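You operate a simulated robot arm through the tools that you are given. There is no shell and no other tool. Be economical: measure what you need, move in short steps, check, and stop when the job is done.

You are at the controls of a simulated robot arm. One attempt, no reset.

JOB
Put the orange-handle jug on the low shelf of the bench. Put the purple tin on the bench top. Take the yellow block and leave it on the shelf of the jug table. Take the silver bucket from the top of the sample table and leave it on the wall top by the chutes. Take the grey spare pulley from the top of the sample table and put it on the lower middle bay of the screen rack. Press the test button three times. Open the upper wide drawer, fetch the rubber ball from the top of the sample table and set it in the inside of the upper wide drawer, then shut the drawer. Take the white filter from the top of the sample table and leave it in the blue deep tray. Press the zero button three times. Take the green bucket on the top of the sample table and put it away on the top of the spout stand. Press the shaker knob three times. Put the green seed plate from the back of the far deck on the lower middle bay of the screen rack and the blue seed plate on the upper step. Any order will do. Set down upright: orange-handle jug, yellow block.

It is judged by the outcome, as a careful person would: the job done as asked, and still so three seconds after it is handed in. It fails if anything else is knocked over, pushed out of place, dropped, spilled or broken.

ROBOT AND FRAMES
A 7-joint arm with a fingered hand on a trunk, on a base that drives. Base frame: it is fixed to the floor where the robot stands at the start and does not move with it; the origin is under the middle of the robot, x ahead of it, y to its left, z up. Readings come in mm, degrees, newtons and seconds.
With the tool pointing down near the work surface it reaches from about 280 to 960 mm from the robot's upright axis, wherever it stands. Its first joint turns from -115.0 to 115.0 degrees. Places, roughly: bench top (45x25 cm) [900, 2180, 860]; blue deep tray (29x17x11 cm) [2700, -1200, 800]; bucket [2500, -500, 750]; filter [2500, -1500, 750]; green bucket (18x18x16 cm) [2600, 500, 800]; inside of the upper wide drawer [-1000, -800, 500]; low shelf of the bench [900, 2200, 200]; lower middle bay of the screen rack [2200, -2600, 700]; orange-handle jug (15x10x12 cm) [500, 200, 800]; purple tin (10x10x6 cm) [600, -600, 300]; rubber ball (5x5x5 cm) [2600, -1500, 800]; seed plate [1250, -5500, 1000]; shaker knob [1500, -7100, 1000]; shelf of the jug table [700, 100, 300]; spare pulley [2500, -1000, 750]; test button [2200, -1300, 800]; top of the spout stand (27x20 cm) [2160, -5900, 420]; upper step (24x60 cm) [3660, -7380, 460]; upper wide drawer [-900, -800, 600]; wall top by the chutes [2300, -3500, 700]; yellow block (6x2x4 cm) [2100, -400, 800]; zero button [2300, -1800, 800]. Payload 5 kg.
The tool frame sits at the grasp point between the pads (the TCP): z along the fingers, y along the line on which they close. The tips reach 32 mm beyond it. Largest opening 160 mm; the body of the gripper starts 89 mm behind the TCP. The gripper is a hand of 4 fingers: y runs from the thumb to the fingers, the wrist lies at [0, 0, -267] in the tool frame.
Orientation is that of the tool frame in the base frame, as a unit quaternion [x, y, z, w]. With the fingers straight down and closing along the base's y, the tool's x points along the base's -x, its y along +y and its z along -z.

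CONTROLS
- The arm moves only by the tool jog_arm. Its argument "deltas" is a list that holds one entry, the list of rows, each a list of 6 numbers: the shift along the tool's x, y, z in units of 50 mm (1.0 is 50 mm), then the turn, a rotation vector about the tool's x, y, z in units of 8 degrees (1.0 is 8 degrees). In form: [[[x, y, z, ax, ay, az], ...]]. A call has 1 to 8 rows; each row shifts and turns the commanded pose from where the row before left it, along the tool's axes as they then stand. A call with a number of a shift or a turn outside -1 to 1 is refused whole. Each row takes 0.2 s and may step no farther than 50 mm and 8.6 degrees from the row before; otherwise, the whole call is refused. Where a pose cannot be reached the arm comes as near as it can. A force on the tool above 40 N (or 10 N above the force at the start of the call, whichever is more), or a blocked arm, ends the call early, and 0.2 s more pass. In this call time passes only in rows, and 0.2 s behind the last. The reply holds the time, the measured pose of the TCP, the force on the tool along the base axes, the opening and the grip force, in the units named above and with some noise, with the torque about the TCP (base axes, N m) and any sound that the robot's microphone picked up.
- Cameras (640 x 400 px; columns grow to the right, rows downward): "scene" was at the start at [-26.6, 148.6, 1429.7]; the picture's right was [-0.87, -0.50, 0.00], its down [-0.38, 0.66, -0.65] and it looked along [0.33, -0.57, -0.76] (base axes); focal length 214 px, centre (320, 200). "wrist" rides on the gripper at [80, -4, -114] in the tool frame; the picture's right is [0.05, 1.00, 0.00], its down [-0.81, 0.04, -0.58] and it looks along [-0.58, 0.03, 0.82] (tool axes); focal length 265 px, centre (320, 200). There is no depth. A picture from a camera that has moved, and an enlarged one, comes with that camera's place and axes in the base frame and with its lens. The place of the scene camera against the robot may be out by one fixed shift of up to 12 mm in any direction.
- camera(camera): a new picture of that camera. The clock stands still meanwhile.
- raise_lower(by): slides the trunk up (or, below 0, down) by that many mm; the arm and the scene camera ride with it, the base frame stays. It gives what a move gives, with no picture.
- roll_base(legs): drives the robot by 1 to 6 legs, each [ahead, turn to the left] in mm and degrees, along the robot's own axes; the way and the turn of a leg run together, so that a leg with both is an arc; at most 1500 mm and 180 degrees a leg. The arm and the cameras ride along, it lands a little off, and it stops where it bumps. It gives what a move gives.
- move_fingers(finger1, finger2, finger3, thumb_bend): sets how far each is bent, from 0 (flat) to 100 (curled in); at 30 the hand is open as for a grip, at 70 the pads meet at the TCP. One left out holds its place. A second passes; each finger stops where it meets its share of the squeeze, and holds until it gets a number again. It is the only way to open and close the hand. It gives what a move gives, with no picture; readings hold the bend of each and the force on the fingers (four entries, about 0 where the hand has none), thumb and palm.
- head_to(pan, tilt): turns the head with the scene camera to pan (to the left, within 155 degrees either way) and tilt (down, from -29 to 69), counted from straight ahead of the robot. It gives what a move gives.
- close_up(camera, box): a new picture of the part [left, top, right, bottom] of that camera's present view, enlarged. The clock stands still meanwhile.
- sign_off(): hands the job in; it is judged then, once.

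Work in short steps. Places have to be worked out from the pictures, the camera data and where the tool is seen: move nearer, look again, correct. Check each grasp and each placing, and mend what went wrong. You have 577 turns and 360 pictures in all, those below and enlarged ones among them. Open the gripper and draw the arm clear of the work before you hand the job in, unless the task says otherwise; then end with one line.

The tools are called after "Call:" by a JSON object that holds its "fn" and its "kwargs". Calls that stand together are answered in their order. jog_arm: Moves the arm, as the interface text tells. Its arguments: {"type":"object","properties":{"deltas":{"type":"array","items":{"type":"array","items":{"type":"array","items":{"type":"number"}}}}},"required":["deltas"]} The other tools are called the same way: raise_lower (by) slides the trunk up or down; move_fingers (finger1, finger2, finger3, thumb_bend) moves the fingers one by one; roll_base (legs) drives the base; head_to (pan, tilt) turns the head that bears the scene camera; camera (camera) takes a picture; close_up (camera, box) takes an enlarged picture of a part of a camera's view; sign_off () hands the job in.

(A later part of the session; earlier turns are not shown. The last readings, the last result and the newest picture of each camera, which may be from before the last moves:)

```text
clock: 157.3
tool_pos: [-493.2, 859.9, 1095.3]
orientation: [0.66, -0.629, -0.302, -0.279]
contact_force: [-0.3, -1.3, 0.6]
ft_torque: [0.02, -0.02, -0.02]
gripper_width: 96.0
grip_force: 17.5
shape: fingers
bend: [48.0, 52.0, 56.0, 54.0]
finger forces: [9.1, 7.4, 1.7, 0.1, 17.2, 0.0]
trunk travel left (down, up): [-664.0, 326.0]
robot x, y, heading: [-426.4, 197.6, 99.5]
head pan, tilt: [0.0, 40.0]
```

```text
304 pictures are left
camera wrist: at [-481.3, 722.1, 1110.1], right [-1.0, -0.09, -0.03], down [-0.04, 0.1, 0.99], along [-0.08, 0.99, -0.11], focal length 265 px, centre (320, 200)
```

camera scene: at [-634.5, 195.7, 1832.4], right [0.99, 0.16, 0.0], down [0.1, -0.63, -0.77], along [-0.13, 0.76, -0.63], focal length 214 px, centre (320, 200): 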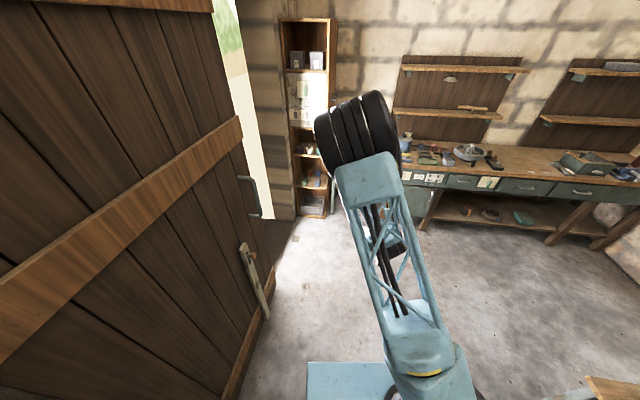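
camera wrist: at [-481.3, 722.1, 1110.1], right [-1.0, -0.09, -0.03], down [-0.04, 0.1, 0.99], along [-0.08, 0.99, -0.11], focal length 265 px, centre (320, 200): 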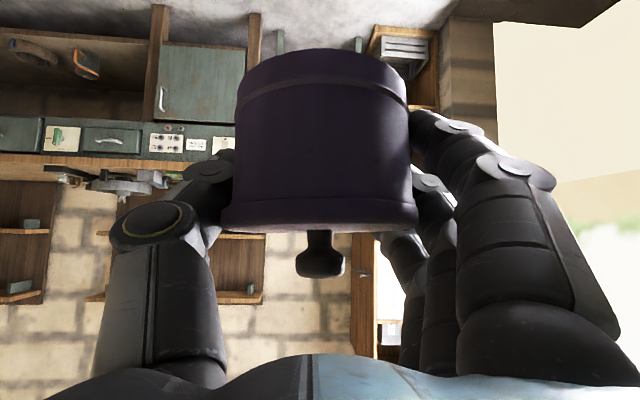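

The robot bumped the open door on the left. Back off slightly, angle right and go around farther from it.

Call:
{"fn": "roll_base", "kwargs": {"legs": [[-40, 0], [0, -40], [500, 0], [0, 30.5]]}}

Call:
{"fn": "camera", "kwargs": {"camera": "scene"}}

```text
clock: 164.2
tool_pos: [-158.9, 1263.0, 1088.9]
orientation: [-0.618, 0.672, 0.28, 0.296]
contact_force: [0.0, 0.0, -1.3]
ft_torque: [-0.03, -0.01, -0.04]
gripper_width: 95.4
grip_force: 17.2
shape: fingers
bend: [48.0, 52.0, 56.0, 54.0]
finger forces: [8.8, 7.3, 1.5, 0.0, 16.1, 0.0]
trunk travel left (down, up): [-664.0, 326.0]
robot x, y, heading: [-176.4, 591.7, 92.1]
head pan, tilt: [0.0, 40.0]
```

```text
303 pictures are left
camera scene: at [-386.1, 623.8, 1831.6], right [1.0, 0.04, 0.0], down [0.02, -0.64, -0.77], along [-0.03, 0.77, -0.64], focal length 214 px, centre (320, 200)
```

scene: 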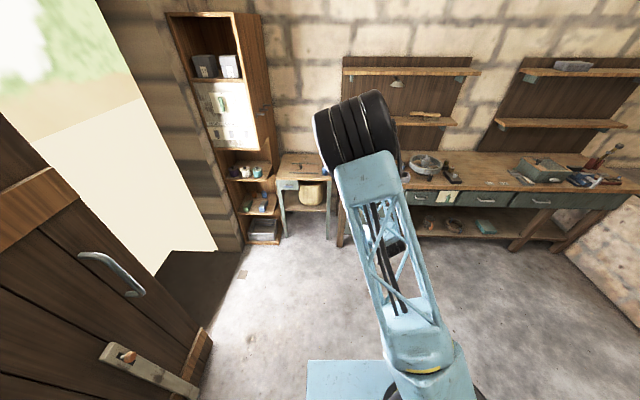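

Call:
{"fn": "roll_base", "kwargs": {"legs": [[480, 0], [0, -92], [1040, 0], [0, 90]]}}

Call:
{"fn": "camera", "kwargs": {"camera": "scene"}}

Call:
{"fn": "camera", "kwargs": {"camera": "wrist"}}

```text
clock: 180.3
tool_pos: [866.3, 1727.4, 1086.8]
orientation: [-0.612, 0.678, 0.277, 0.299]
contact_force: [0.0, -0.6, -0.3]
ft_torque: [0.01, 0.01, 0.0]
gripper_width: 95.1
grip_force: 15.8
shape: fingers
bend: [48.0, 52.0, 56.0, 54.0]
finger forces: [7.3, 7.9, 1.3, 0.1, 15.3, 0.0]
trunk travel left (down, up): [-664.0, 326.0]
robot x, y, heading: [835.3, 1055.7, 90.8]
head pan, tilt: [0.0, 40.0]
```

```text
302 pictures are left
camera scene: at [624.0, 1093.4, 1831.6], right [1.0, 0.01, 0.0], down [0.01, -0.64, -0.77], along [-0.01, 0.77, -0.64], focal length 214 px, centre (320, 200)
```

scene: 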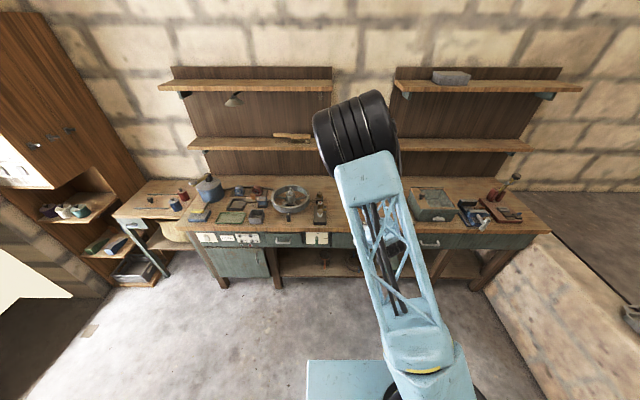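

```text
301 pictures are left
camera wrist: at [857.1, 1589.3, 1104.7], right [-1.0, 0.06, -0.03], down [-0.02, 0.12, 0.99], along [0.07, 0.99, -0.12], focal length 265 px, centre (320, 200)
```

wrist: 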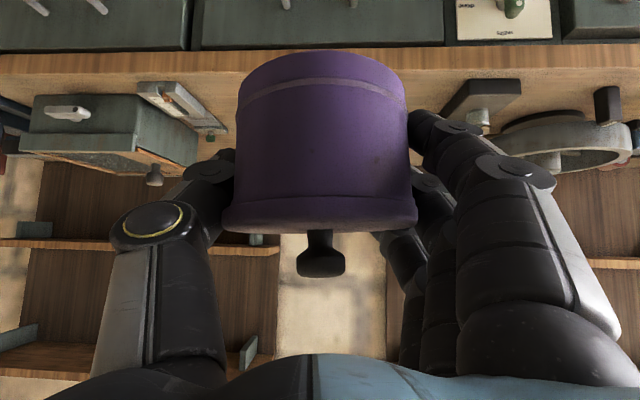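

Free bench top spot around (870,2180), tags at y≈2030. Drive forward 300, then extend.

Call:
{"fn": "roll_base", "kwargs": {"legs": [[300, -0.8]]}}

Call:
{"fn": "jog_arm", "kwargs": {"deltas": [[[-0.69, 0, 0.72, 0, 0, 0], [-0.69, 0, 0.72, 0, 0, 0], [-0.69, 0, 0.72, 0, 0, 0]]]}}

Call:
{"fn": "camera", "kwargs": {"camera": "wrist"}}

Call:
{"fn": "camera", "kwargs": {"camera": "scene"}}

```text
clock: 182.4
tool_pos: [871.1, 2026.3, 1087.9]
orientation: [-0.608, 0.682, 0.275, 0.301]
contact_force: [-0.7, -0.2, -1.5]
ft_torque: [0.01, 0.03, -0.02]
gripper_width: 95.2
grip_force: 15.9
shape: fingers
bend: [48.0, 52.0, 56.0, 54.0]
finger forces: [7.4, 7.9, 1.2, 0.0, 15.3, 0.0]
trunk travel left (down, up): [-664.0, 326.0]
robot x, y, heading: [828.5, 1358.0, 90.2]
head pan, tilt: [0.0, 40.0]
```

```text
clock: 183.2
tool_pos: [886.0, 2175.0, 1089.5]
orientation: [-0.608, 0.682, 0.276, 0.3]
contact_force: [-0.6, 0.1, -1.6]
ft_torque: [0.02, 0.0, -0.01]
gripper_width: 95.1
grip_force: 15.9
shape: fingers
bend: [48.0, 52.0, 56.0, 54.0]
finger forces: [7.4, 7.9, 1.4, 0.0, 15.4, 0.0]
trunk travel left (down, up): [-664.0, 326.0]
robot x, y, heading: [833.3, 1354.6, 90.3]
head pan, tilt: [0.0, 40.0]
```

```text
300 pictures are left
camera wrist: at [875.7, 2037.6, 1106.2], right [-1.0, 0.08, -0.03], down [-0.02, 0.12, 0.99], along [0.08, 0.99, -0.12], focal length 265 px, centre (320, 200)
```

wrist: 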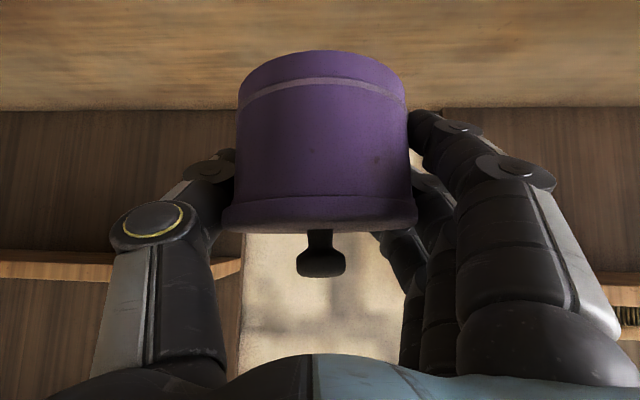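

```text
299 pictures are left
camera scene: at [622.9, 1395.3, 1831.6], right [1.0, 0.0, 0.0], down [0.0, -0.64, -0.77], along [0.0, 0.77, -0.64], focal length 214 px, centre (320, 200)
```

scene: 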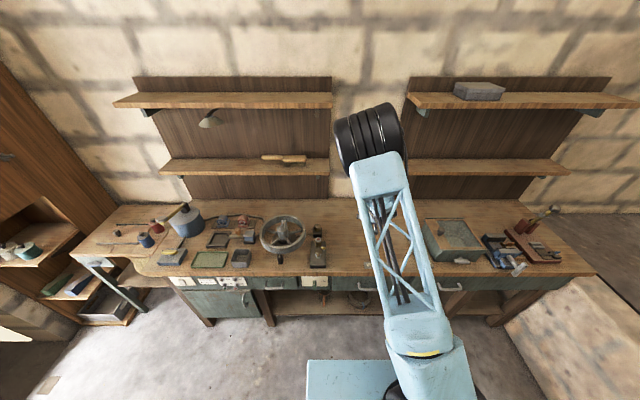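

Lower the trunk 130, then feel down.

Call:
{"fn": "raise_lower", "kwargs": {"by": -130}}

Call:
{"fn": "raise_lower", "kwargs": {"by": -15}}

Call:
{"fn": "raise_lower", "kwargs": {"by": -8}}

Call:
{"fn": "camera", "kwargs": {"camera": "wrist"}}

```text
clock: 184.7
tool_pos: [884.7, 2173.5, 959.7]
orientation: [-0.608, 0.681, 0.276, 0.3]
contact_force: [0.5, 0.1, -1.0]
ft_torque: [-0.04, 0.01, 0.03]
gripper_width: 95.1
grip_force: 15.6
shape: fingers
bend: [48.0, 52.0, 56.0, 54.0]
finger forces: [7.4, 7.8, 1.3, 0.0, 15.4, 0.0]
trunk travel left (down, up): [-534.0, 456.0]
robot x, y, heading: [832.8, 1356.2, 90.2]
head pan, tilt: [0.0, 40.0]
```

```text
clock: 185.4
tool_pos: [885.2, 2173.7, 945.0]
orientation: [-0.607, 0.682, 0.275, 0.301]
contact_force: [0.3, 0.3, -1.1]
ft_torque: [0.02, -0.05, -0.03]
gripper_width: 95.3
grip_force: 15.8
shape: fingers
bend: [48.0, 52.0, 56.0, 54.0]
finger forces: [7.3, 7.9, 1.3, 0.0, 15.3, 0.1]
trunk travel left (down, up): [-519.0, 471.0]
robot x, y, heading: [831.2, 1357.8, 90.2]
head pan, tilt: [0.0, 40.0]
```

```text
clock: 185.9
tool_pos: [885.2, 2172.9, 936.6]
orientation: [-0.608, 0.682, 0.275, 0.301]
contact_force: [0.1, 1.1, -1.6]
ft_torque: [0.03, -0.02, -0.04]
gripper_width: 95.0
grip_force: 15.8
shape: fingers
bend: [48.0, 52.0, 56.0, 54.0]
finger forces: [7.4, 7.9, 1.4, 0.0, 15.4, 0.0]
trunk travel left (down, up): [-511.0, 479.0]
robot x, y, heading: [832.5, 1354.3, 90.3]
head pan, tilt: [0.0, 40.0]
```

```text
298 pictures are left
camera wrist: at [875.1, 2036.4, 953.7], right [-1.0, 0.08, -0.03], down [-0.02, 0.12, 0.99], along [0.08, 0.99, -0.12], focal length 265 px, centre (320, 200)
```

wrist: 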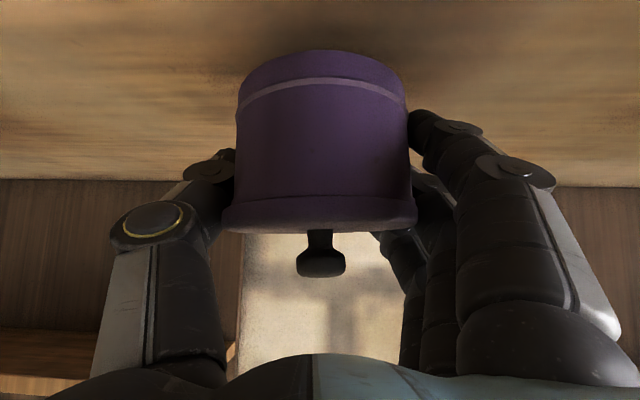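

Call:
{"fn": "raise_lower", "kwargs": {"by": -6}}

Call:
{"fn": "raise_lower", "kwargs": {"by": -5}}

Call:
{"fn": "raise_lower", "kwargs": {"by": -4}}

```text
clock: 186.5
tool_pos: [886.0, 2173.0, 931.1]
orientation: [-0.608, 0.682, 0.275, 0.3]
contact_force: [-0.4, -0.1, -0.8]
ft_torque: [-0.03, -0.02, 0.01]
gripper_width: 95.1
grip_force: 16.2
shape: fingers
bend: [48.0, 52.0, 56.0, 54.0]
finger forces: [7.3, 7.9, 1.2, 0.0, 15.3, 0.0]
trunk travel left (down, up): [-505.0, 485.0]
robot x, y, heading: [832.3, 1356.3, 90.1]
head pan, tilt: [0.0, 40.0]
```

```text
clock: 187.0
tool_pos: [886.1, 2173.3, 926.3]
orientation: [-0.608, 0.681, 0.276, 0.3]
contact_force: [-0.6, 0.0, -0.9]
ft_torque: [0.03, -0.02, -0.01]
gripper_width: 95.0
grip_force: 15.5
shape: fingers
bend: [48.0, 52.0, 56.0, 54.0]
finger forces: [7.4, 7.9, 1.2, 0.0, 15.3, 0.0]
trunk travel left (down, up): [-500.0, 490.0]
robot x, y, heading: [831.2, 1357.3, 90.2]
head pan, tilt: [0.0, 40.0]
```

```text
clock: 187.6
tool_pos: [885.9, 2173.3, 921.9]
orientation: [-0.608, 0.681, 0.276, 0.3]
contact_force: [0.7, -0.1, -1.3]
ft_torque: [0.02, -0.01, 0.01]
gripper_width: 95.0
grip_force: 16.3
shape: fingers
bend: [48.0, 52.0, 56.0, 54.0]
finger forces: [7.5, 7.9, 1.3, 0.1, 15.2, 0.1]
trunk travel left (down, up): [-496.0, 494.0]
robot x, y, heading: [832.5, 1355.1, 90.2]
head pan, tilt: [0.0, 40.0]
```

Call:
{"fn": "raise_lower", "kwargs": {"by": -4}}

Call:
{"fn": "raise_lower", "kwargs": {"by": -4}}

Call:
{"fn": "raise_lower", "kwargs": {"by": -4}}

Call:
{"fn": "camera", "kwargs": {"camera": "wrist"}}

```text
clock: 188.1
tool_pos: [886.0, 2173.0, 919.1]
orientation: [-0.607, 0.682, 0.275, 0.3]
contact_force: [-0.5, -0.8, -1.0]
ft_torque: [-0.03, 0.0, 0.01]
gripper_width: 95.3
grip_force: 15.9
shape: fingers
bend: [48.0, 52.0, 56.0, 54.0]
finger forces: [7.4, 7.9, 1.2, 0.0, 15.3, 0.0]
trunk travel left (down, up): [-492.0, 498.0]
robot x, y, heading: [830.2, 1354.9, 90.2]
head pan, tilt: [0.0, 40.0]
```

```text
clock: 188.6
tool_pos: [886.5, 2173.7, 914.9]
orientation: [-0.607, 0.682, 0.276, 0.301]
contact_force: [1.3, 3.6, 7.4]
ft_torque: [-0.06, 0.24, -0.08]
gripper_width: 95.4
grip_force: 17.4
shape: fingers
bend: [48.0, 52.0, 56.0, 54.0]
finger forces: [9.1, 7.7, 1.4, 0.0, 16.9, 0.1]
trunk travel left (down, up): [-488.0, 502.0]
robot x, y, heading: [828.7, 1352.9, 89.9]
head pan, tilt: [0.0, 40.0]
```

```text
clock: 189.2
tool_pos: [885.8, 2174.1, 912.1]
orientation: [-0.607, 0.681, 0.277, 0.302]
contact_force: [3.9, 3.6, 23.7]
ft_torque: [0.32, 1.05, -0.18]
gripper_width: 95.8
grip_force: 22.7
shape: fingers
bend: [49.0, 52.0, 56.0, 54.0]
finger forces: [16.6, 7.9, 1.6, 0.0, 19.8, 0.0]
trunk travel left (down, up): [-484.0, 506.0]
robot x, y, heading: [828.9, 1351.2, 90.1]
head pan, tilt: [0.0, 40.0]
```

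```text
297 pictures are left
camera wrist: at [875.8, 2036.8, 929.1], right [-1.0, 0.08, -0.03], down [-0.02, 0.11, 0.99], along [0.08, 0.99, -0.11], focal length 265 px, centre (320, 200)
```

wrist: 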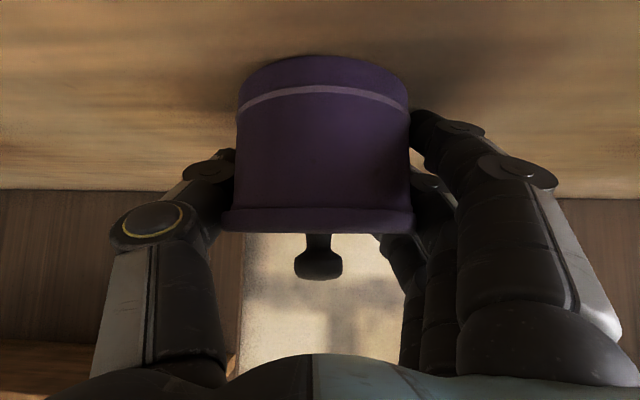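

Contact; raise 3 mm and open in two steps.

Call:
{"fn": "raise_lower", "kwargs": {"by": 3}}

Call:
{"fn": "move_fingers", "kwargs": {"finger1": 42, "finger2": 42, "finger3": 42, "thumb_bend": 42}}

Call:
{"fn": "move_fingers", "kwargs": {"finger1": 33, "finger2": 33, "finger3": 33, "thumb_bend": 33}}

Call:
{"fn": "jog_arm", "kwargs": {"deltas": [[[0, 0, -0.5, 0, 0, 0], [0, 0, -0.8, 0, 0, 0], [0, 0, -0.8, 0, 0, 0], [0, 0, -0.9, 0, 0, 0]]]}}

Call:
{"fn": "camera", "kwargs": {"camera": "wrist"}}

```text
clock: 189.7
tool_pos: [884.6, 2172.1, 913.0]
orientation: [-0.608, 0.682, 0.275, 0.3]
contact_force: [3.8, 5.8, 16.1]
ft_torque: [0.21, 0.62, -0.19]
gripper_width: 95.6
grip_force: 20.5
shape: fingers
bend: [49.0, 52.0, 56.0, 54.0]
finger forces: [11.4, 8.5, 1.6, 0.0, 19.3, 0.0]
trunk travel left (down, up): [-487.0, 503.0]
robot x, y, heading: [834.0, 1358.5, 90.1]
head pan, tilt: [0.0, 40.0]
```

```text
clock: 190.7
tool_pos: [884.1, 2172.9, 912.5]
orientation: [-0.608, 0.681, 0.276, 0.3]
contact_force: [0.9, -1.9, 3.7]
ft_torque: [0.02, 0.17, -0.01]
gripper_width: 120.7
grip_force: 1.1
shape: fingers
bend: [43.0, 42.0, 42.0, 42.0]
finger forces: [3.5, 0.0, 0.0, 0.0, 0.0, 0.0]
trunk travel left (down, up): [-487.0, 503.0]
robot x, y, heading: [832.5, 1356.9, 90.3]
head pan, tilt: [0.0, 40.0]
heard: snap
```

```text
clock: 191.7
tool_pos: [884.9, 2172.9, 912.0]
orientation: [-0.607, 0.682, 0.275, 0.301]
contact_force: [-0.3, -0.7, -0.4]
ft_torque: [0.01, 0.01, 0.03]
gripper_width: 158.2
grip_force: 0.0
shape: fingers
bend: [33.0, 33.0, 33.0, 33.0]
finger forces: [0.0, 0.1, 0.1, 0.0, 0.1, 0.0]
trunk travel left (down, up): [-487.0, 503.0]
robot x, y, heading: [828.0, 1354.8, 90.0]
head pan, tilt: [0.0, 40.0]
```

```text
clock: 192.7
tool_pos: [868.3, 2059.3, 1014.2]
orientation: [-0.608, 0.682, 0.276, 0.3]
contact_force: [-0.5, -0.7, 0.0]
ft_torque: [0.03, -0.02, 0.0]
gripper_width: 158.6
grip_force: 0.1
shape: fingers
bend: [33.0, 33.0, 33.0, 33.0]
finger forces: [0.0, 0.0, 0.0, 0.1, 0.0, 0.0]
trunk travel left (down, up): [-487.0, 503.0]
robot x, y, heading: [833.3, 1355.2, 90.3]
head pan, tilt: [0.0, 40.0]
```

```text
296 pictures are left
camera wrist: at [859.3, 1924.3, 1030.4], right [-1.0, 0.07, -0.03], down [-0.02, 0.12, 0.99], along [0.08, 0.99, -0.12], focal length 265 px, centre (320, 200)
```

wrist: 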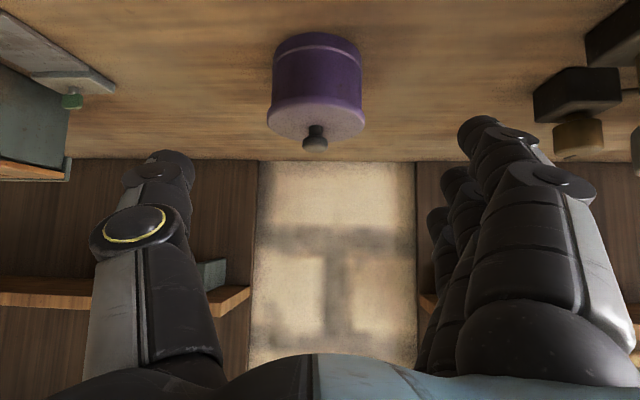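

Tin is placed. Now retreat and drive to the aisle between the jug table and the sample-table wall, facing −y (so I can slide along it), and survey.

Call:
{"fn": "roll_base", "kwargs": {"legs": [[-300, 0]]}}

Call:
{"fn": "raise_lower", "kwargs": {"by": 150}}

Call:
{"fn": "roll_base", "kwargs": {"legs": [[0, -90], [810, 0], [0, -90], [250, 0]]}}

Call:
{"fn": "head_to", "kwargs": {"pan": 0, "tilt": 45}}

Call:
{"fn": "camera", "kwargs": {"camera": "scene"}}

Call:
{"fn": "head_to", "kwargs": {"pan": 75, "tilt": 45}}

Call:
{"fn": "camera", "kwargs": {"camera": "scene"}}

```text
clock: 194.8
tool_pos: [870.3, 1750.7, 1013.4]
orientation: [-0.608, 0.681, 0.276, 0.301]
contact_force: [-1.0, -0.3, 1.4]
ft_torque: [0.02, -0.02, 0.0]
gripper_width: 158.6
grip_force: 0.0
shape: fingers
bend: [33.0, 33.0, 33.0, 33.0]
finger forces: [0.1, 0.0, 0.1, 0.1, 0.0, 0.0]
trunk travel left (down, up): [-487.0, 503.0]
robot x, y, heading: [829.4, 1046.1, 90.1]
head pan, tilt: [0.0, 40.0]
```

```text
clock: 196.5
tool_pos: [869.9, 1751.7, 1162.6]
orientation: [-0.608, 0.681, 0.276, 0.3]
contact_force: [0.3, -0.4, 0.1]
ft_torque: [-0.02, -0.03, -0.03]
gripper_width: 158.7
grip_force: 0.1
shape: fingers
bend: [33.0, 33.0, 33.0, 33.0]
finger forces: [0.0, 0.0, 0.0, 0.0, 0.0, 0.0]
trunk travel left (down, up): [-637.0, 353.0]
robot x, y, heading: [829.8, 1047.2, 89.8]
head pan, tilt: [0.0, 40.0]
```

```text
clock: 205.6
tool_pos: [2351.2, 972.9, 1162.0]
orientation: [0.067, 0.911, -0.022, 0.406]
contact_force: [2.9, 19.7, -5.1]
ft_torque: [0.36, -0.02, 0.15]
gripper_width: 142.3
grip_force: 10.3
shape: fingers
bend: [33.0, 33.0, 33.0, 37.0]
finger forces: [0.1, 0.0, 0.0, 0.2, 20.3, 0.1]
trunk travel left (down, up): [-637.0, 353.0]
robot x, y, heading: [1646.8, 1036.5, -2.4]
head pan, tilt: [0.0, 40.0]
stopped in leg 3: the force on the tool passed its limit at 54 N (the readings are from after the stop); the commanded pose is now the measured one
```

```text
clock: 206.2
tool_pos: [2350.4, 971.7, 1162.7]
orientation: [0.068, 0.911, -0.024, 0.407]
contact_force: [1.9, 26.5, -3.6]
ft_torque: [0.2, 0.01, -0.19]
gripper_width: 140.2
grip_force: 13.5
shape: fingers
bend: [33.0, 33.0, 33.0, 37.0]
finger forces: [0.0, 0.0, 0.1, 0.0, 26.6, 0.0]
trunk travel left (down, up): [-637.0, 353.0]
robot x, y, heading: [1645.4, 1037.2, -2.7]
head pan, tilt: [0.0, 45.0]
```

```text
295 pictures are left
camera scene: at [1673.2, 1254.4, 1797.0], right [-0.05, -1.0, 0.0], down [-0.71, 0.03, -0.71], along [0.71, -0.03, -0.71], focal length 214 px, centre (320, 200)
```

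scene: 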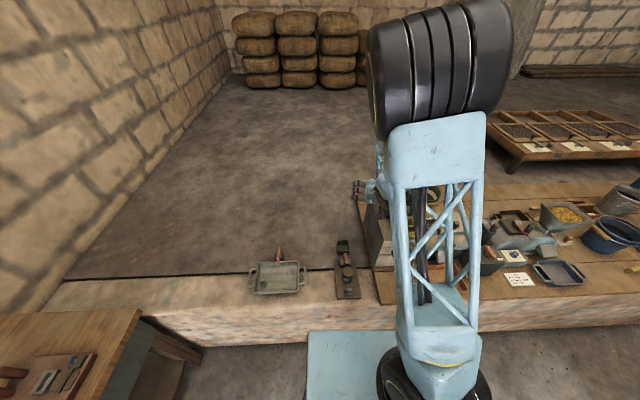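

```text
clock: 207.7
tool_pos: [2351.6, 972.0, 1160.8]
orientation: [0.07, 0.911, -0.024, 0.405]
contact_force: [1.1, 26.8, -5.7]
ft_torque: [0.3, -0.04, -0.21]
gripper_width: 140.0
grip_force: 14.0
shape: fingers
bend: [33.0, 33.0, 33.0, 37.0]
finger forces: [0.0, 0.1, 0.0, 0.0, 26.6, 0.0]
trunk travel left (down, up): [-637.0, 353.0]
robot x, y, heading: [1646.8, 1038.9, -2.6]
head pan, tilt: [75.0, 45.0]
```

```text
294 pictures are left
camera scene: at [1617.0, 1335.9, 1796.8], right [0.95, -0.3, 0.0], down [-0.22, -0.67, -0.71], along [0.22, 0.67, -0.71], focal length 214 px, centre (320, 200)
```

scene: 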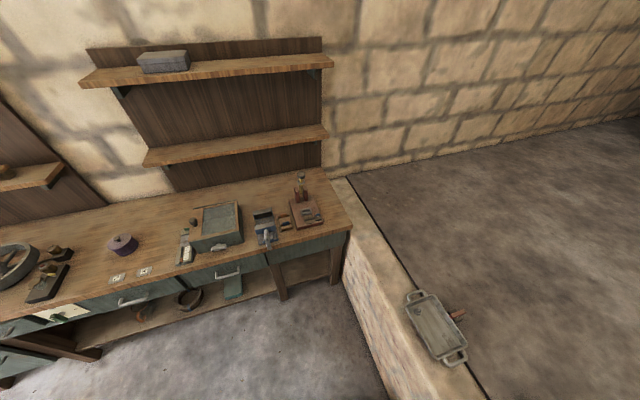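

The hand touched the tall mill on the table. Turn back left immediately to relieve it and look.

Call:
{"fn": "roll_base", "kwargs": {"legs": [[0, 12]]}}

Call:
{"fn": "camera", "kwargs": {"camera": "wrist"}}

Call:
{"fn": "head_to", "kwargs": {"pan": -20, "tilt": 35}}

Call:
{"fn": "camera", "kwargs": {"camera": "scene"}}

```text
clock: 208.9
tool_pos: [2348.1, 1119.6, 1162.5]
orientation: [-0.028, 0.913, 0.019, 0.407]
contact_force: [-0.4, 0.1, 0.1]
ft_torque: [0.0, 0.0, -0.05]
gripper_width: 158.5
grip_force: 0.0
shape: fingers
bend: [33.0, 33.0, 33.0, 33.0]
finger forces: [0.0, 0.0, 0.1, 0.1, 0.0, 0.0]
trunk travel left (down, up): [-637.0, 353.0]
robot x, y, heading: [1648.4, 1034.7, 9.5]
head pan, tilt: [75.0, 45.0]
```

```text
293 pictures are left
camera wrist: at [2211.3, 1108.0, 1179.1], right [-0.1, 0.99, -0.03], down [0.11, 0.04, 0.99], along [0.99, 0.1, -0.12], focal length 265 px, centre (320, 200)
```

wrist: 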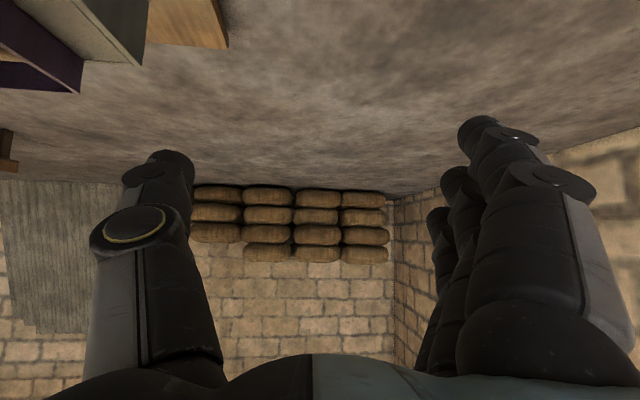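

```text
clock: 210.6
tool_pos: [2346.9, 1119.6, 1162.1]
orientation: [-0.027, 0.913, 0.02, 0.407]
contact_force: [0.4, -0.5, 0.4]
ft_torque: [0.02, 0.0, 0.01]
gripper_width: 158.4
grip_force: 0.0
shape: fingers
bend: [33.0, 33.0, 33.0, 33.0]
finger forces: [0.0, 0.0, 0.0, 0.0, 0.0, 0.1]
trunk travel left (down, up): [-637.0, 353.0]
robot x, y, heading: [1646.9, 1037.0, 9.4]
head pan, tilt: [-20.0, 35.0]
```

```text
292 pictures are left
camera scene: at [1635.7, 1223.9, 1812.2], right [-0.18, -0.98, 0.0], down [-0.56, 0.1, -0.82], along [0.81, -0.15, -0.57], focal length 214 px, centre (320, 200)
```

scene: 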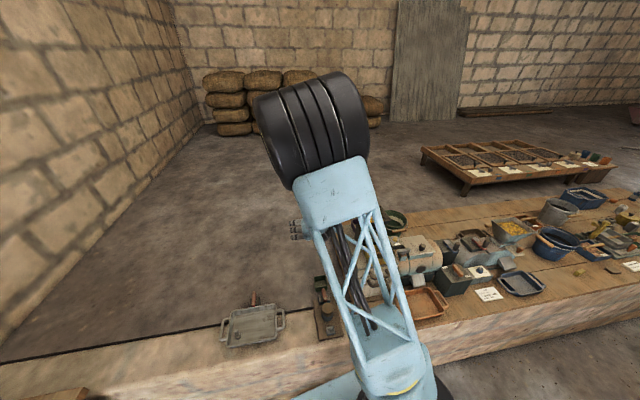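

Raise the trunk to pass over everything and look at the mill.

Call:
{"fn": "raise_lower", "kwargs": {"by": 330}}

Call:
{"fn": "head_to", "kwargs": {"pan": -20, "tilt": 50}}

Call:
{"fn": "camera", "kwargs": {"camera": "scene"}}

Call:
{"fn": "camera", "kwargs": {"camera": "wrist"}}

```text
clock: 213.9
tool_pos: [2347.5, 1120.6, 1491.5]
orientation: [-0.028, 0.913, 0.02, 0.406]
contact_force: [0.0, -0.4, 0.8]
ft_torque: [0.0, -0.02, -0.04]
gripper_width: 158.2
grip_force: 0.0
shape: fingers
bend: [33.0, 33.0, 33.0, 33.0]
finger forces: [0.0, 0.0, 0.0, 0.0, 0.1, 0.0]
trunk travel left (down, up): [-967.0, 23.0]
robot x, y, heading: [1649.5, 1036.2, 9.6]
head pan, tilt: [-20.0, 35.0]
```

```text
clock: 214.7
tool_pos: [2348.8, 1119.5, 1492.0]
orientation: [-0.028, 0.913, 0.02, 0.406]
contact_force: [0.0, -0.5, 0.0]
ft_torque: [-0.01, 0.03, 0.0]
gripper_width: 158.6
grip_force: 0.1
shape: fingers
bend: [33.0, 33.0, 33.0, 33.0]
finger forces: [0.1, 0.1, 0.0, 0.1, 0.0, 0.0]
trunk travel left (down, up): [-967.0, 23.0]
robot x, y, heading: [1645.7, 1036.6, 9.5]
head pan, tilt: [-20.0, 50.0]
```

```text
291 pictures are left
camera scene: at [1624.7, 1225.9, 2120.5], right [-0.18, -0.98, 0.0], down [-0.75, 0.14, -0.64], along [0.63, -0.12, -0.77], focal length 214 px, centre (320, 200)
```

scene: 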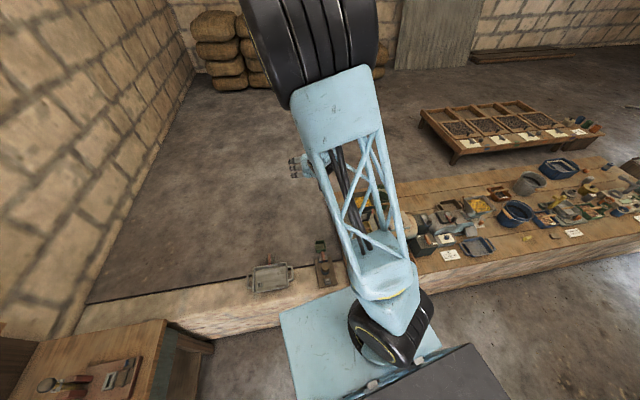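

```text
290 pictures are left
camera wrist: at [2211.5, 1107.5, 1509.1], right [-0.1, 0.99, -0.02], down [0.11, 0.04, 0.99], along [0.99, 0.1, -0.12], focal length 265 px, centre (320, 200)
```

wrist: 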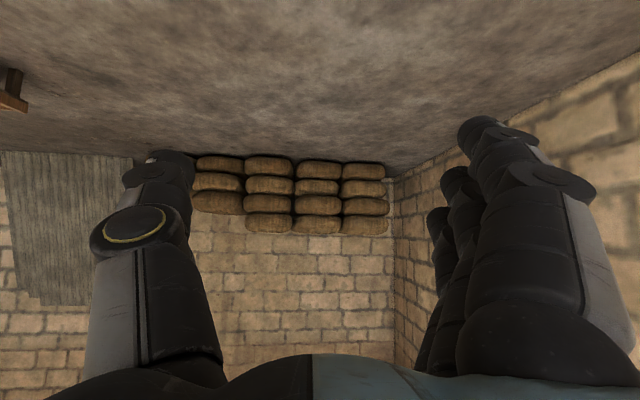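

Call:
{"fn": "roll_base", "kwargs": {"legs": [[0, -99.5]]}}

Call:
{"fn": "head_to", "kwargs": {"pan": 70, "tilt": 50}}

Call:
{"fn": "camera", "kwargs": {"camera": "scene"}}

Call:
{"fn": "head_to", "kwargs": {"pan": 0, "tilt": 45}}

Call:
{"fn": "camera", "kwargs": {"camera": "scene"}}

```text
clock: 219.5
tool_pos: [1603.1, 331.8, 1492.5]
orientation: [0.683, 0.606, -0.299, 0.275]
contact_force: [0.4, -0.2, -0.4]
ft_torque: [0.03, -0.04, 0.01]
gripper_width: 158.3
grip_force: 0.0
shape: fingers
bend: [33.0, 33.0, 33.0, 33.0]
finger forces: [0.1, 0.0, 0.0, 0.0, 0.1, 0.0]
trunk travel left (down, up): [-967.0, 23.0]
robot x, y, heading: [1646.9, 1037.1, -90.9]
head pan, tilt: [-20.0, 50.0]
```

```text
clock: 221.2
tool_pos: [1605.0, 331.2, 1492.9]
orientation: [0.684, 0.607, -0.298, 0.275]
contact_force: [0.2, 0.6, 0.9]
ft_torque: [0.01, -0.03, -0.02]
gripper_width: 158.6
grip_force: 0.1
shape: fingers
bend: [33.0, 33.0, 33.0, 33.0]
finger forces: [0.0, 0.1, 0.0, 0.0, 0.0, 0.0]
trunk travel left (down, up): [-967.0, 23.0]
robot x, y, heading: [1644.8, 1040.8, -90.8]
head pan, tilt: [70.0, 50.0]
```

```text
289 pictures are left
camera scene: at [1918.1, 1078.7, 2120.4], right [-0.36, -0.93, 0.0], down [-0.72, 0.27, -0.64], along [0.6, -0.23, -0.77], focal length 214 px, centre (320, 200)
```

scene: 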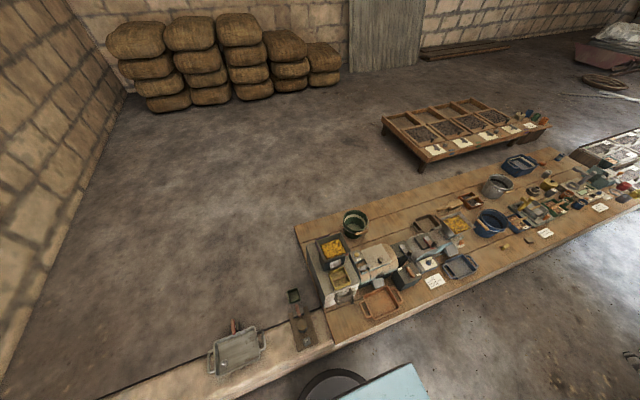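

```text
clock: 222.6
tool_pos: [1604.6, 330.4, 1491.8]
orientation: [0.684, 0.606, -0.3, 0.276]
contact_force: [-1.2, 0.1, -0.9]
ft_torque: [0.0, 0.0, 0.0]
gripper_width: 158.6
grip_force: 0.0
shape: fingers
bend: [33.0, 33.0, 33.0, 33.0]
finger forces: [0.0, 0.1, 0.0, 0.1, 0.0, 0.0]
trunk travel left (down, up): [-967.0, 23.0]
robot x, y, heading: [1646.3, 1032.7, -90.6]
head pan, tilt: [0.0, 45.0]
```

```text
288 pictures are left
camera scene: at [1845.1, 1024.8, 2127.3], right [-1.0, 0.01, 0.0], down [0.01, 0.71, -0.71], along [-0.01, -0.71, -0.71], focal length 214 px, centre (320, 200)
```

scene: 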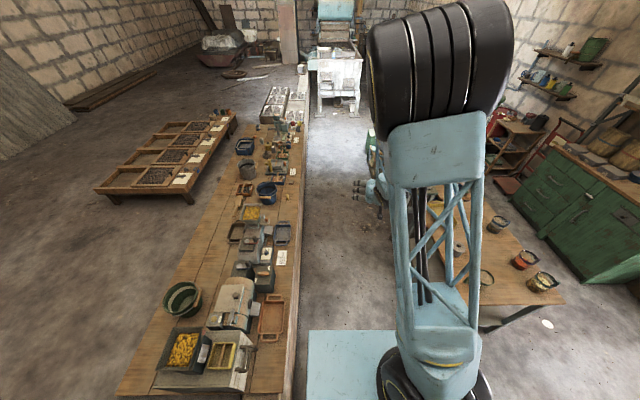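

Call:
{"fn": "close_up", "kwargs": {"camera": "scene", "box": [110, 240, 310, 400]}}

Call:
{"fn": "close_up", "kwargs": {"camera": "scene", "box": [190, 70, 320, 260]}}

```text
2.50 times, centred on (210, 320) of scene
camera zoom: at [1845.1, 1024.8, 2127.3], right [-1.0, 0.01, 0.0], down [0.01, 0.71, -0.71], along [-0.01, -0.71, -0.71], focal length 536 px, centre (595, -100)
```

zoom: 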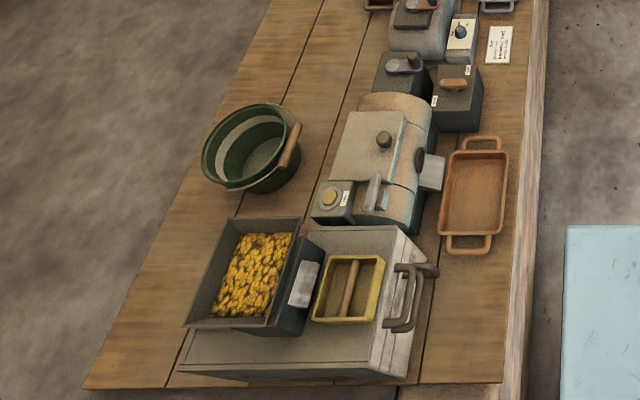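

```text
2.11 times, centred on (255, 165) of scene
camera zoom: at [1845.1, 1024.8, 2127.3], right [-1.0, 0.01, 0.0], down [0.01, 0.71, -0.71], along [-0.01, -0.71, -0.71], focal length 452 px, centre (457, 274)
```

zoom: 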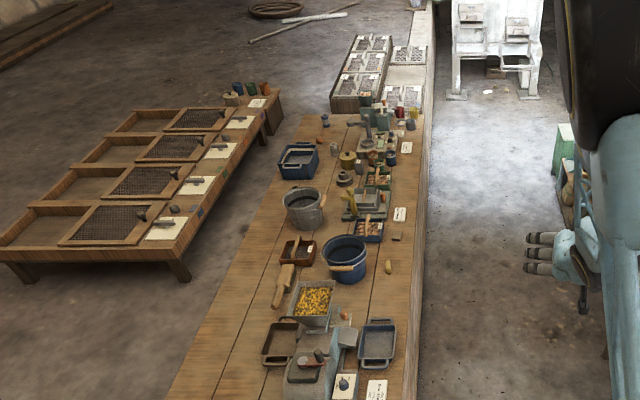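

Everything still stands and nothing spilled. I'll swing the arm 90° to the left (over the table, high up) so I can slide along the aisle.

Call:
{"fn": "jog_arm", "kwargs": {"deltas": [[[0, 0.97, 0, -0.36, 0, -0.345], [0, 0.97, 0, -0.36, 0, -0.345], [0, 0.97, 0, -0.36, 0, -0.345], [0, 0.97, 0, -0.36, 0, -0.345], [0, 0.97, 0, -0.36, 0, -0.345], [0, 0.97, 0, -0.36, 0, -0.345], [0, 0.97, 0, -0.36, 0, -0.345], [0, 0.97, 0, -0.36, 0, -0.345]]]}}

Call:
{"fn": "jog_arm", "kwargs": {"deltas": [[[0, 0.97, 0, -0.36, 0, -0.345], [0, 0.97, 0, -0.36, 0, -0.345], [0, 0.97, 0, -0.36, 0, -0.345], [0, 0.97, 0, -0.36, 0, -0.345], [0, 0.97, 0, -0.36, 0, -0.345], [0, 0.97, 0, -0.36, 0, -0.345], [0, 0.97, 0, -0.36, 0, -0.345], [0, 0.97, 0, -0.36, 0, -0.345]]]}}

Call:
{"fn": "jog_arm", "kwargs": {"deltas": [[[0, 0.97, 0, -0.36, 0, -0.345], [0, 0.97, 0, -0.36, 0, -0.345], [0, 0.97, 0, -0.36, 0, -0.345], [0, 0.97, 0, -0.36, 0, -0.345], [0, 0.97, 0, -0.36, 0, -0.345], [0, 0.97, 0, -0.36, 0, -0.345]]]}}

```text
clock: 224.4
tool_pos: [1984.2, 383.1, 1496.1]
orientation: [0.487, 0.772, -0.221, 0.344]
contact_force: [-0.3, 0.3, 0.3]
ft_torque: [-0.03, 0.0, -0.05]
gripper_width: 158.6
grip_force: 0.1
shape: fingers
bend: [33.0, 33.0, 33.0, 33.0]
finger forces: [0.0, 0.1, 0.0, 0.0, 0.0, 0.1]
trunk travel left (down, up): [-967.0, 23.0]
robot x, y, heading: [1646.7, 1036.6, -90.7]
head pan, tilt: [0.0, 45.0]
```

```text
clock: 226.2
tool_pos: [2282.0, 625.0, 1488.6]
orientation: [0.253, 0.879, -0.124, 0.385]
contact_force: [-0.4, 0.4, 0.7]
ft_torque: [-0.03, 0.03, -0.05]
gripper_width: 158.5
grip_force: 0.0
shape: fingers
bend: [33.0, 33.0, 33.0, 33.0]
finger forces: [0.0, 0.1, 0.0, 0.1, 0.0, 0.0]
trunk travel left (down, up): [-967.0, 23.0]
robot x, y, heading: [1645.7, 1037.6, -90.8]
head pan, tilt: [0.0, 45.0]
```

```text
clock: 227.6
tool_pos: [2367.9, 768.3, 1477.2]
orientation: [0.14, 0.907, -0.078, 0.39]
contact_force: [0.8, 0.4, 0.4]
ft_torque: [0.02, 0.01, 0.0]
gripper_width: 158.6
grip_force: 0.1
shape: fingers
bend: [33.0, 33.0, 33.0, 33.0]
finger forces: [0.1, 0.0, 0.0, 0.1, 0.1, 0.0]
trunk travel left (down, up): [-967.0, 23.0]
robot x, y, heading: [1647.1, 1037.5, -91.0]
head pan, tilt: [0.0, 45.0]
stopped in row 6: the arm was blocked; the commanded pose is now the measured one
```

Arm stops at ~70° relative; that suffices—a small base turn makes it point +x. Drive to the yellow block's y and turn 20° left.

Call:
{"fn": "roll_base", "kwargs": {"legs": [[1440, 0], [0, 21]]}}

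Call:
{"fn": "camera", "kwargs": {"camera": "wrist"}}

Call:
{"fn": "head_to", "kwargs": {"pan": 70, "tilt": 60}}

Call:
{"fn": "camera", "kwargs": {"camera": "scene"}}

```text
clock: 236.1
tool_pos: [2405.0, -413.6, 1478.7]
orientation: [-0.032, 0.916, -0.003, 0.399]
contact_force: [0.3, 0.3, -0.5]
ft_torque: [0.01, 0.04, -0.03]
gripper_width: 158.6
grip_force: 0.0
shape: fingers
bend: [33.0, 33.0, 33.0, 33.0]
finger forces: [0.0, 0.0, 0.1, 0.0, 0.0, 0.0]
trunk travel left (down, up): [-967.0, 23.0]
robot x, y, heading: [1636.0, -432.1, -69.5]
head pan, tilt: [0.0, 45.0]
```

```text
285 pictures are left
camera wrist: at [2268.5, -424.2, 1497.4], right [-0.09, 0.99, -0.07], down [0.13, 0.08, 0.99], along [0.99, 0.08, -0.14], focal length 265 px, centre (320, 200)
```

wrist: 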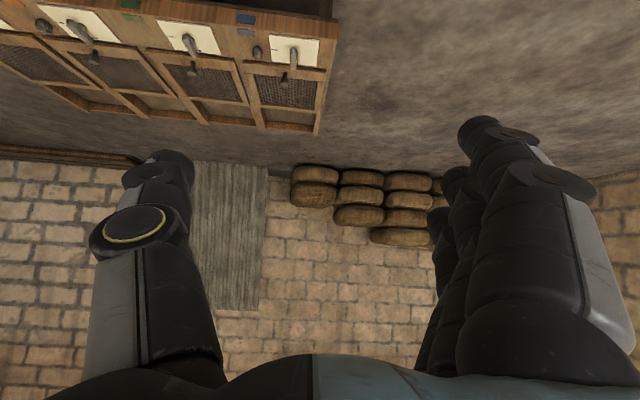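

```text
clock: 237.5
tool_pos: [2406.2, -415.0, 1476.7]
orientation: [-0.032, 0.917, -0.004, 0.397]
contact_force: [-0.4, -0.3, -0.7]
ft_torque: [0.02, 0.0, 0.0]
gripper_width: 158.7
grip_force: 0.0
shape: fingers
bend: [33.0, 33.0, 33.0, 33.0]
finger forces: [0.0, 0.0, 0.1, 0.0, 0.0, 0.0]
trunk travel left (down, up): [-967.0, 23.0]
robot x, y, heading: [1638.2, -431.9, -69.1]
head pan, tilt: [70.0, 60.0]
```

```text
284 pictures are left
camera scene: at [1868.5, -292.1, 2107.8], right [-0.05, -1.0, 0.0], down [-0.86, 0.05, -0.5], along [0.5, -0.03, -0.87], focal length 214 px, centre (320, 200)
```

scene: 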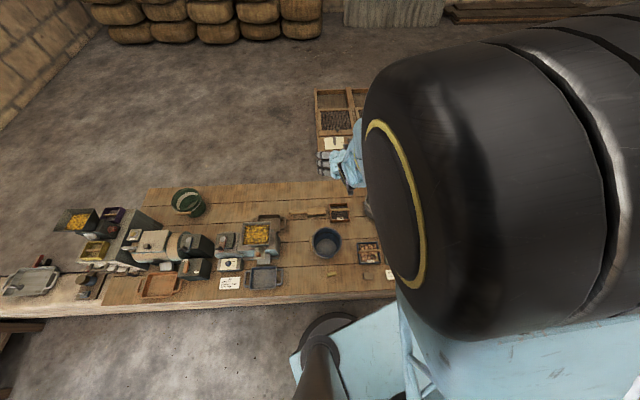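

The block at (2125,−417) needs a tilted approach from −x; I'll reposition the base to about (1430,−60).

Call:
{"fn": "roll_base", "kwargs": {"legs": [[0, 8], [-426, 0]]}}

Call:
{"fn": "camera", "kwargs": {"camera": "scene"}}

```text
clock: 240.7
tool_pos: [2190.0, 67.1, 1477.6]
orientation: [-0.096, 0.912, 0.025, 0.397]
contact_force: [-0.5, 0.3, -0.1]
ft_torque: [0.02, 0.0, 0.0]
gripper_width: 158.7
grip_force: 0.1
shape: fingers
bend: [33.0, 33.0, 33.0, 33.0]
finger forces: [0.0, 0.1, 0.0, 0.1, 0.0, 0.0]
trunk travel left (down, up): [-967.0, 23.0]
robot x, y, heading: [1433.6, -59.4, -61.3]
head pan, tilt: [70.0, 60.0]
```

```text
283 pictures are left
camera scene: at [1642.7, 115.6, 2107.8], right [0.11, -0.99, 0.0], down [-0.86, -0.1, -0.5], along [0.5, 0.06, -0.87], focal length 214 px, centre (320, 200)
```

scene: 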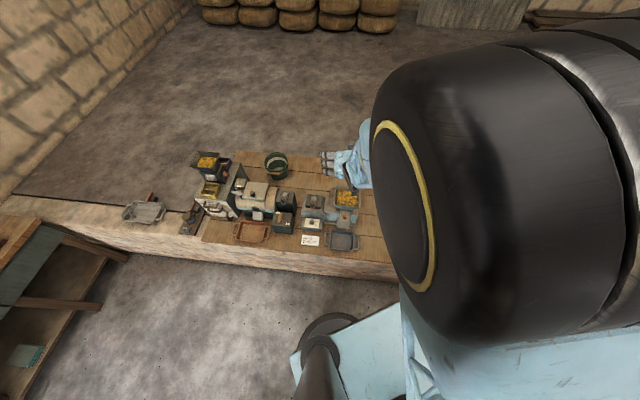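

Call:
{"fn": "jog_arm", "kwargs": {"deltas": [[[0.25, -0.88, -0.26, 0.1, 0, 0.12], [0.25, -0.88, -0.26, 0.1, 0, 0.12], [0.25, -0.88, -0.26, 0.1, 0, 0.12], [0.25, -0.88, -0.26, 0.1, 0, 0.12], [0.25, -0.88, -0.26, 0.1, 0, 0.12], [0.25, -0.88, -0.26, 0.1, 0, 0.12], [0.25, -0.88, -0.26, 0.1, 0, 0.12], [0.25, -0.88, -0.26, 0.1, 0, 0.12]]]}}

Call:
{"fn": "jog_arm", "kwargs": {"deltas": [[[0.25, -0.88, -0.26, 0, 0, 0], [0.25, -0.88, -0.26, 0, 0, 0], [0.25, -0.88, -0.26, 0, 0, 0]]]}}

Call:
{"fn": "raise_lower", "kwargs": {"by": -390}}

Call:
{"fn": "camera", "kwargs": {"camera": "wrist"}}

```text
clock: 242.5
tool_pos: [2087.1, -307.2, 1485.9]
orientation: [-0.013, 0.916, 0.001, 0.4]
contact_force: [-0.2, -0.6, -0.5]
ft_torque: [0.01, -0.02, 0.05]
gripper_width: 158.5
grip_force: 0.0
shape: fingers
bend: [33.0, 33.0, 33.0, 33.0]
finger forces: [0.0, 0.1, 0.1, 0.1, 0.0, 0.1]
trunk travel left (down, up): [-967.0, 23.0]
robot x, y, heading: [1435.1, -60.5, -61.0]
head pan, tilt: [70.0, 60.0]
```

```text
clock: 243.3
tool_pos: [2038.2, -440.7, 1483.7]
orientation: [-0.012, 0.917, 0.001, 0.399]
contact_force: [-0.8, -1.0, -0.1]
ft_torque: [0.03, -0.03, 0.06]
gripper_width: 159.1
grip_force: 0.0
shape: fingers
bend: [33.0, 33.0, 33.0, 33.0]
finger forces: [0.0, 0.0, 0.0, 0.0, 0.0, 0.1]
trunk travel left (down, up): [-967.0, 23.0]
robot x, y, heading: [1435.1, -58.7, -61.3]
head pan, tilt: [70.0, 60.0]
```

```text
clock: 247.1
tool_pos: [2039.6, -436.7, 1093.6]
orientation: [-0.012, 0.917, 0.0, 0.399]
contact_force: [-0.5, 0.3, 0.4]
ft_torque: [0.01, -0.01, 0.04]
gripper_width: 159.0
grip_force: 0.0
shape: fingers
bend: [33.0, 33.0, 33.0, 33.0]
finger forces: [0.1, 0.0, 0.0, 0.0, 0.1, 0.0]
trunk travel left (down, up): [-577.0, 413.0]
robot x, y, heading: [1432.7, -56.0, -61.3]
head pan, tilt: [70.0, 60.0]
```

```text
282 pictures are left
camera wrist: at [1902.3, -442.7, 1112.8], right [-0.06, 1.0, -0.05], down [0.13, 0.06, 0.99], along [0.99, 0.05, -0.13], focal length 265 px, centre (320, 200)
```

wrist: 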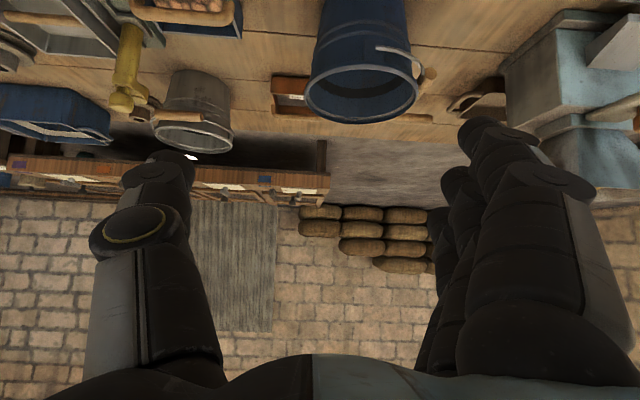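

Lower 200 more to see the block near the edge.

Call:
{"fn": "raise_lower", "kwargs": {"by": -200}}

Call:
{"fn": "camera", "kwargs": {"camera": "wrist"}}

```text
clock: 249.2
tool_pos: [2039.6, -436.4, 894.9]
orientation: [-0.012, 0.917, 0.0, 0.399]
contact_force: [-0.1, 0.2, -0.2]
ft_torque: [0.01, -0.04, -0.04]
gripper_width: 158.8
grip_force: 0.1
shape: fingers
bend: [33.0, 33.0, 33.0, 33.0]
finger forces: [0.1, 0.1, 0.1, 0.0, 0.0, 0.0]
trunk travel left (down, up): [-377.0, 613.0]
robot x, y, heading: [1433.2, -55.3, -61.1]
head pan, tilt: [70.0, 60.0]
```

```text
281 pictures are left
camera wrist: at [1902.3, -442.7, 912.9], right [-0.06, 1.0, -0.05], down [0.13, 0.06, 0.99], along [0.99, 0.05, -0.13], focal length 265 px, centre (320, 200)
```

wrist: 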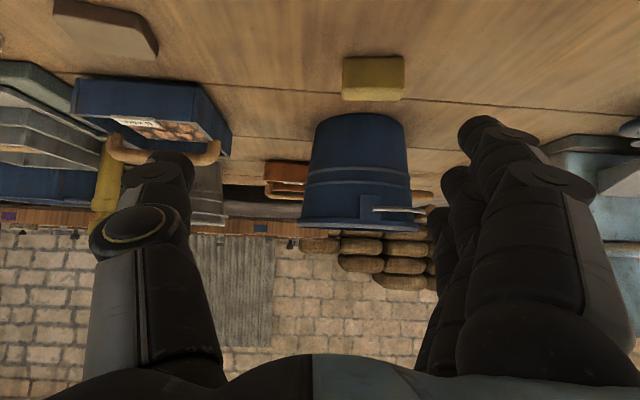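

Block seen. Lower 70 more for triangulation.

Call:
{"fn": "raise_lower", "kwargs": {"by": -70}}

Call:
{"fn": "camera", "kwargs": {"camera": "wrist"}}

```text
clock: 250.3
tool_pos: [2039.8, -436.3, 823.3]
orientation: [-0.013, 0.917, 0.001, 0.4]
contact_force: [-0.4, 0.3, 0.0]
ft_torque: [0.02, 0.02, 0.01]
gripper_width: 158.9
grip_force: 0.1
shape: fingers
bend: [33.0, 33.0, 33.0, 33.0]
finger forces: [0.1, 0.1, 0.0, 0.0, 0.0, 0.0]
trunk travel left (down, up): [-307.0, 683.0]
robot x, y, heading: [1434.1, -56.9, -61.1]
head pan, tilt: [70.0, 60.0]
```

```text
280 pictures are left
camera wrist: at [1902.2, -442.7, 842.9], right [-0.06, 1.0, -0.05], down [0.13, 0.06, 0.99], along [0.99, 0.05, -0.13], focal length 265 px, centre (320, 200)
```

wrist: 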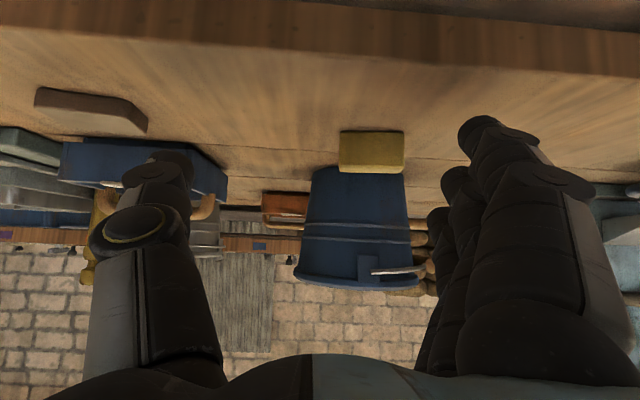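

Table ≈752, block centre ≈(2135,−390), ~35 tall. Reduce pitch to 35°, partially close the hand and move to a pre-grasp point.

Call:
{"fn": "jog_arm", "kwargs": {"deltas": [[[-0.6, 0.46, 0.05, 0, 0.5, 0], [-0.7, 0.46, 0, 0, 0.5, 0], [0, 0, 0, 0, 0.5, 0]]]}}

Call:
{"fn": "move_fingers", "kwargs": {"finger1": 47, "finger2": 47, "finger3": 47, "thumb_bend": 47}}

Call:
{"fn": "camera", "kwargs": {"camera": "wrist"}}

```text
clock: 251.1
tool_pos: [2087.7, -387.1, 866.2]
orientation: [-0.013, 0.953, -0.002, 0.302]
contact_force: [-0.5, 0.8, -1.3]
ft_torque: [-0.02, 0.01, -0.01]
gripper_width: 158.7
grip_force: 0.0
shape: fingers
bend: [33.0, 33.0, 33.0, 33.0]
finger forces: [0.1, 0.0, 0.0, 0.0, 0.0, 0.1]
trunk travel left (down, up): [-307.0, 683.0]
robot x, y, heading: [1433.8, -56.0, -61.3]
head pan, tilt: [70.0, 60.0]
```

```text
clock: 252.1
tool_pos: [2087.5, -388.9, 866.3]
orientation: [-0.011, 0.954, -0.001, 0.301]
contact_force: [0.0, -0.5, -0.2]
ft_torque: [0.0, 0.03, 0.0]
gripper_width: 104.0
grip_force: 0.0
shape: fingers
bend: [47.0, 47.0, 47.0, 47.0]
finger forces: [0.1, 0.1, 0.0, 0.0, 0.1, 0.0]
trunk travel left (down, up): [-307.0, 683.0]
robot x, y, heading: [1432.6, -57.5, -60.9]
head pan, tilt: [70.0, 60.0]
```

```text
279 pictures are left
camera wrist: at [1956.9, -393.8, 913.6], right [-0.06, 1.0, -0.04], down [0.33, 0.06, 0.94], along [0.94, 0.05, -0.34], focal length 265 px, centre (320, 200)
```

wrist: 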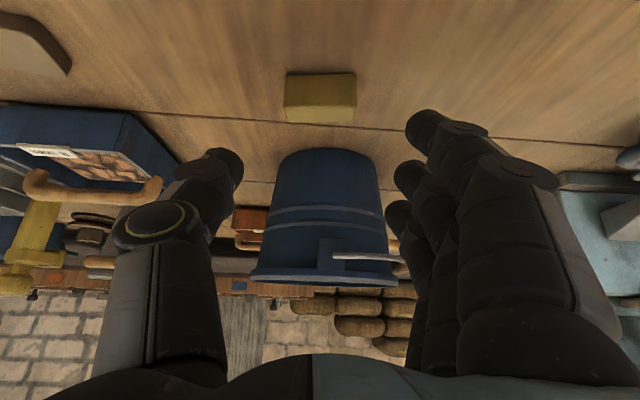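

Descend along the tool axis to TCP ≈(2127,−390,803).

Call:
{"fn": "jog_arm", "kwargs": {"deltas": [[[0.02, 0, 0.5, 0, 0, 0], [0.02, 0, 0.5, 0, 0, 0], [0.03, 0, 0.49, 0, 0, 0]]]}}

Call:
{"fn": "camera", "kwargs": {"camera": "wrist"}}

```text
clock: 252.9
tool_pos: [2125.5, -389.2, 805.4]
orientation: [-0.012, 0.953, -0.002, 0.301]
contact_force: [0.8, 0.8, -0.6]
ft_torque: [0.02, -0.06, 0.0]
gripper_width: 104.0
grip_force: 0.0
shape: fingers
bend: [47.0, 47.0, 47.0, 47.0]
finger forces: [0.1, 0.0, 0.1, 0.0, 0.1, 0.0]
trunk travel left (down, up): [-307.0, 683.0]
robot x, y, heading: [1433.1, -52.6, -61.0]
head pan, tilt: [70.0, 60.0]
```

```text
278 pictures are left
camera wrist: at [1994.4, -394.9, 853.2], right [-0.06, 1.0, -0.04], down [0.33, 0.06, 0.94], along [0.94, 0.05, -0.34], focal length 265 px, centre (320, 200)
```

wrist: 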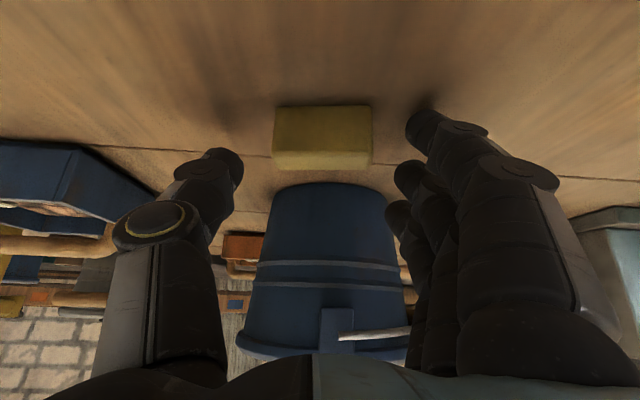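

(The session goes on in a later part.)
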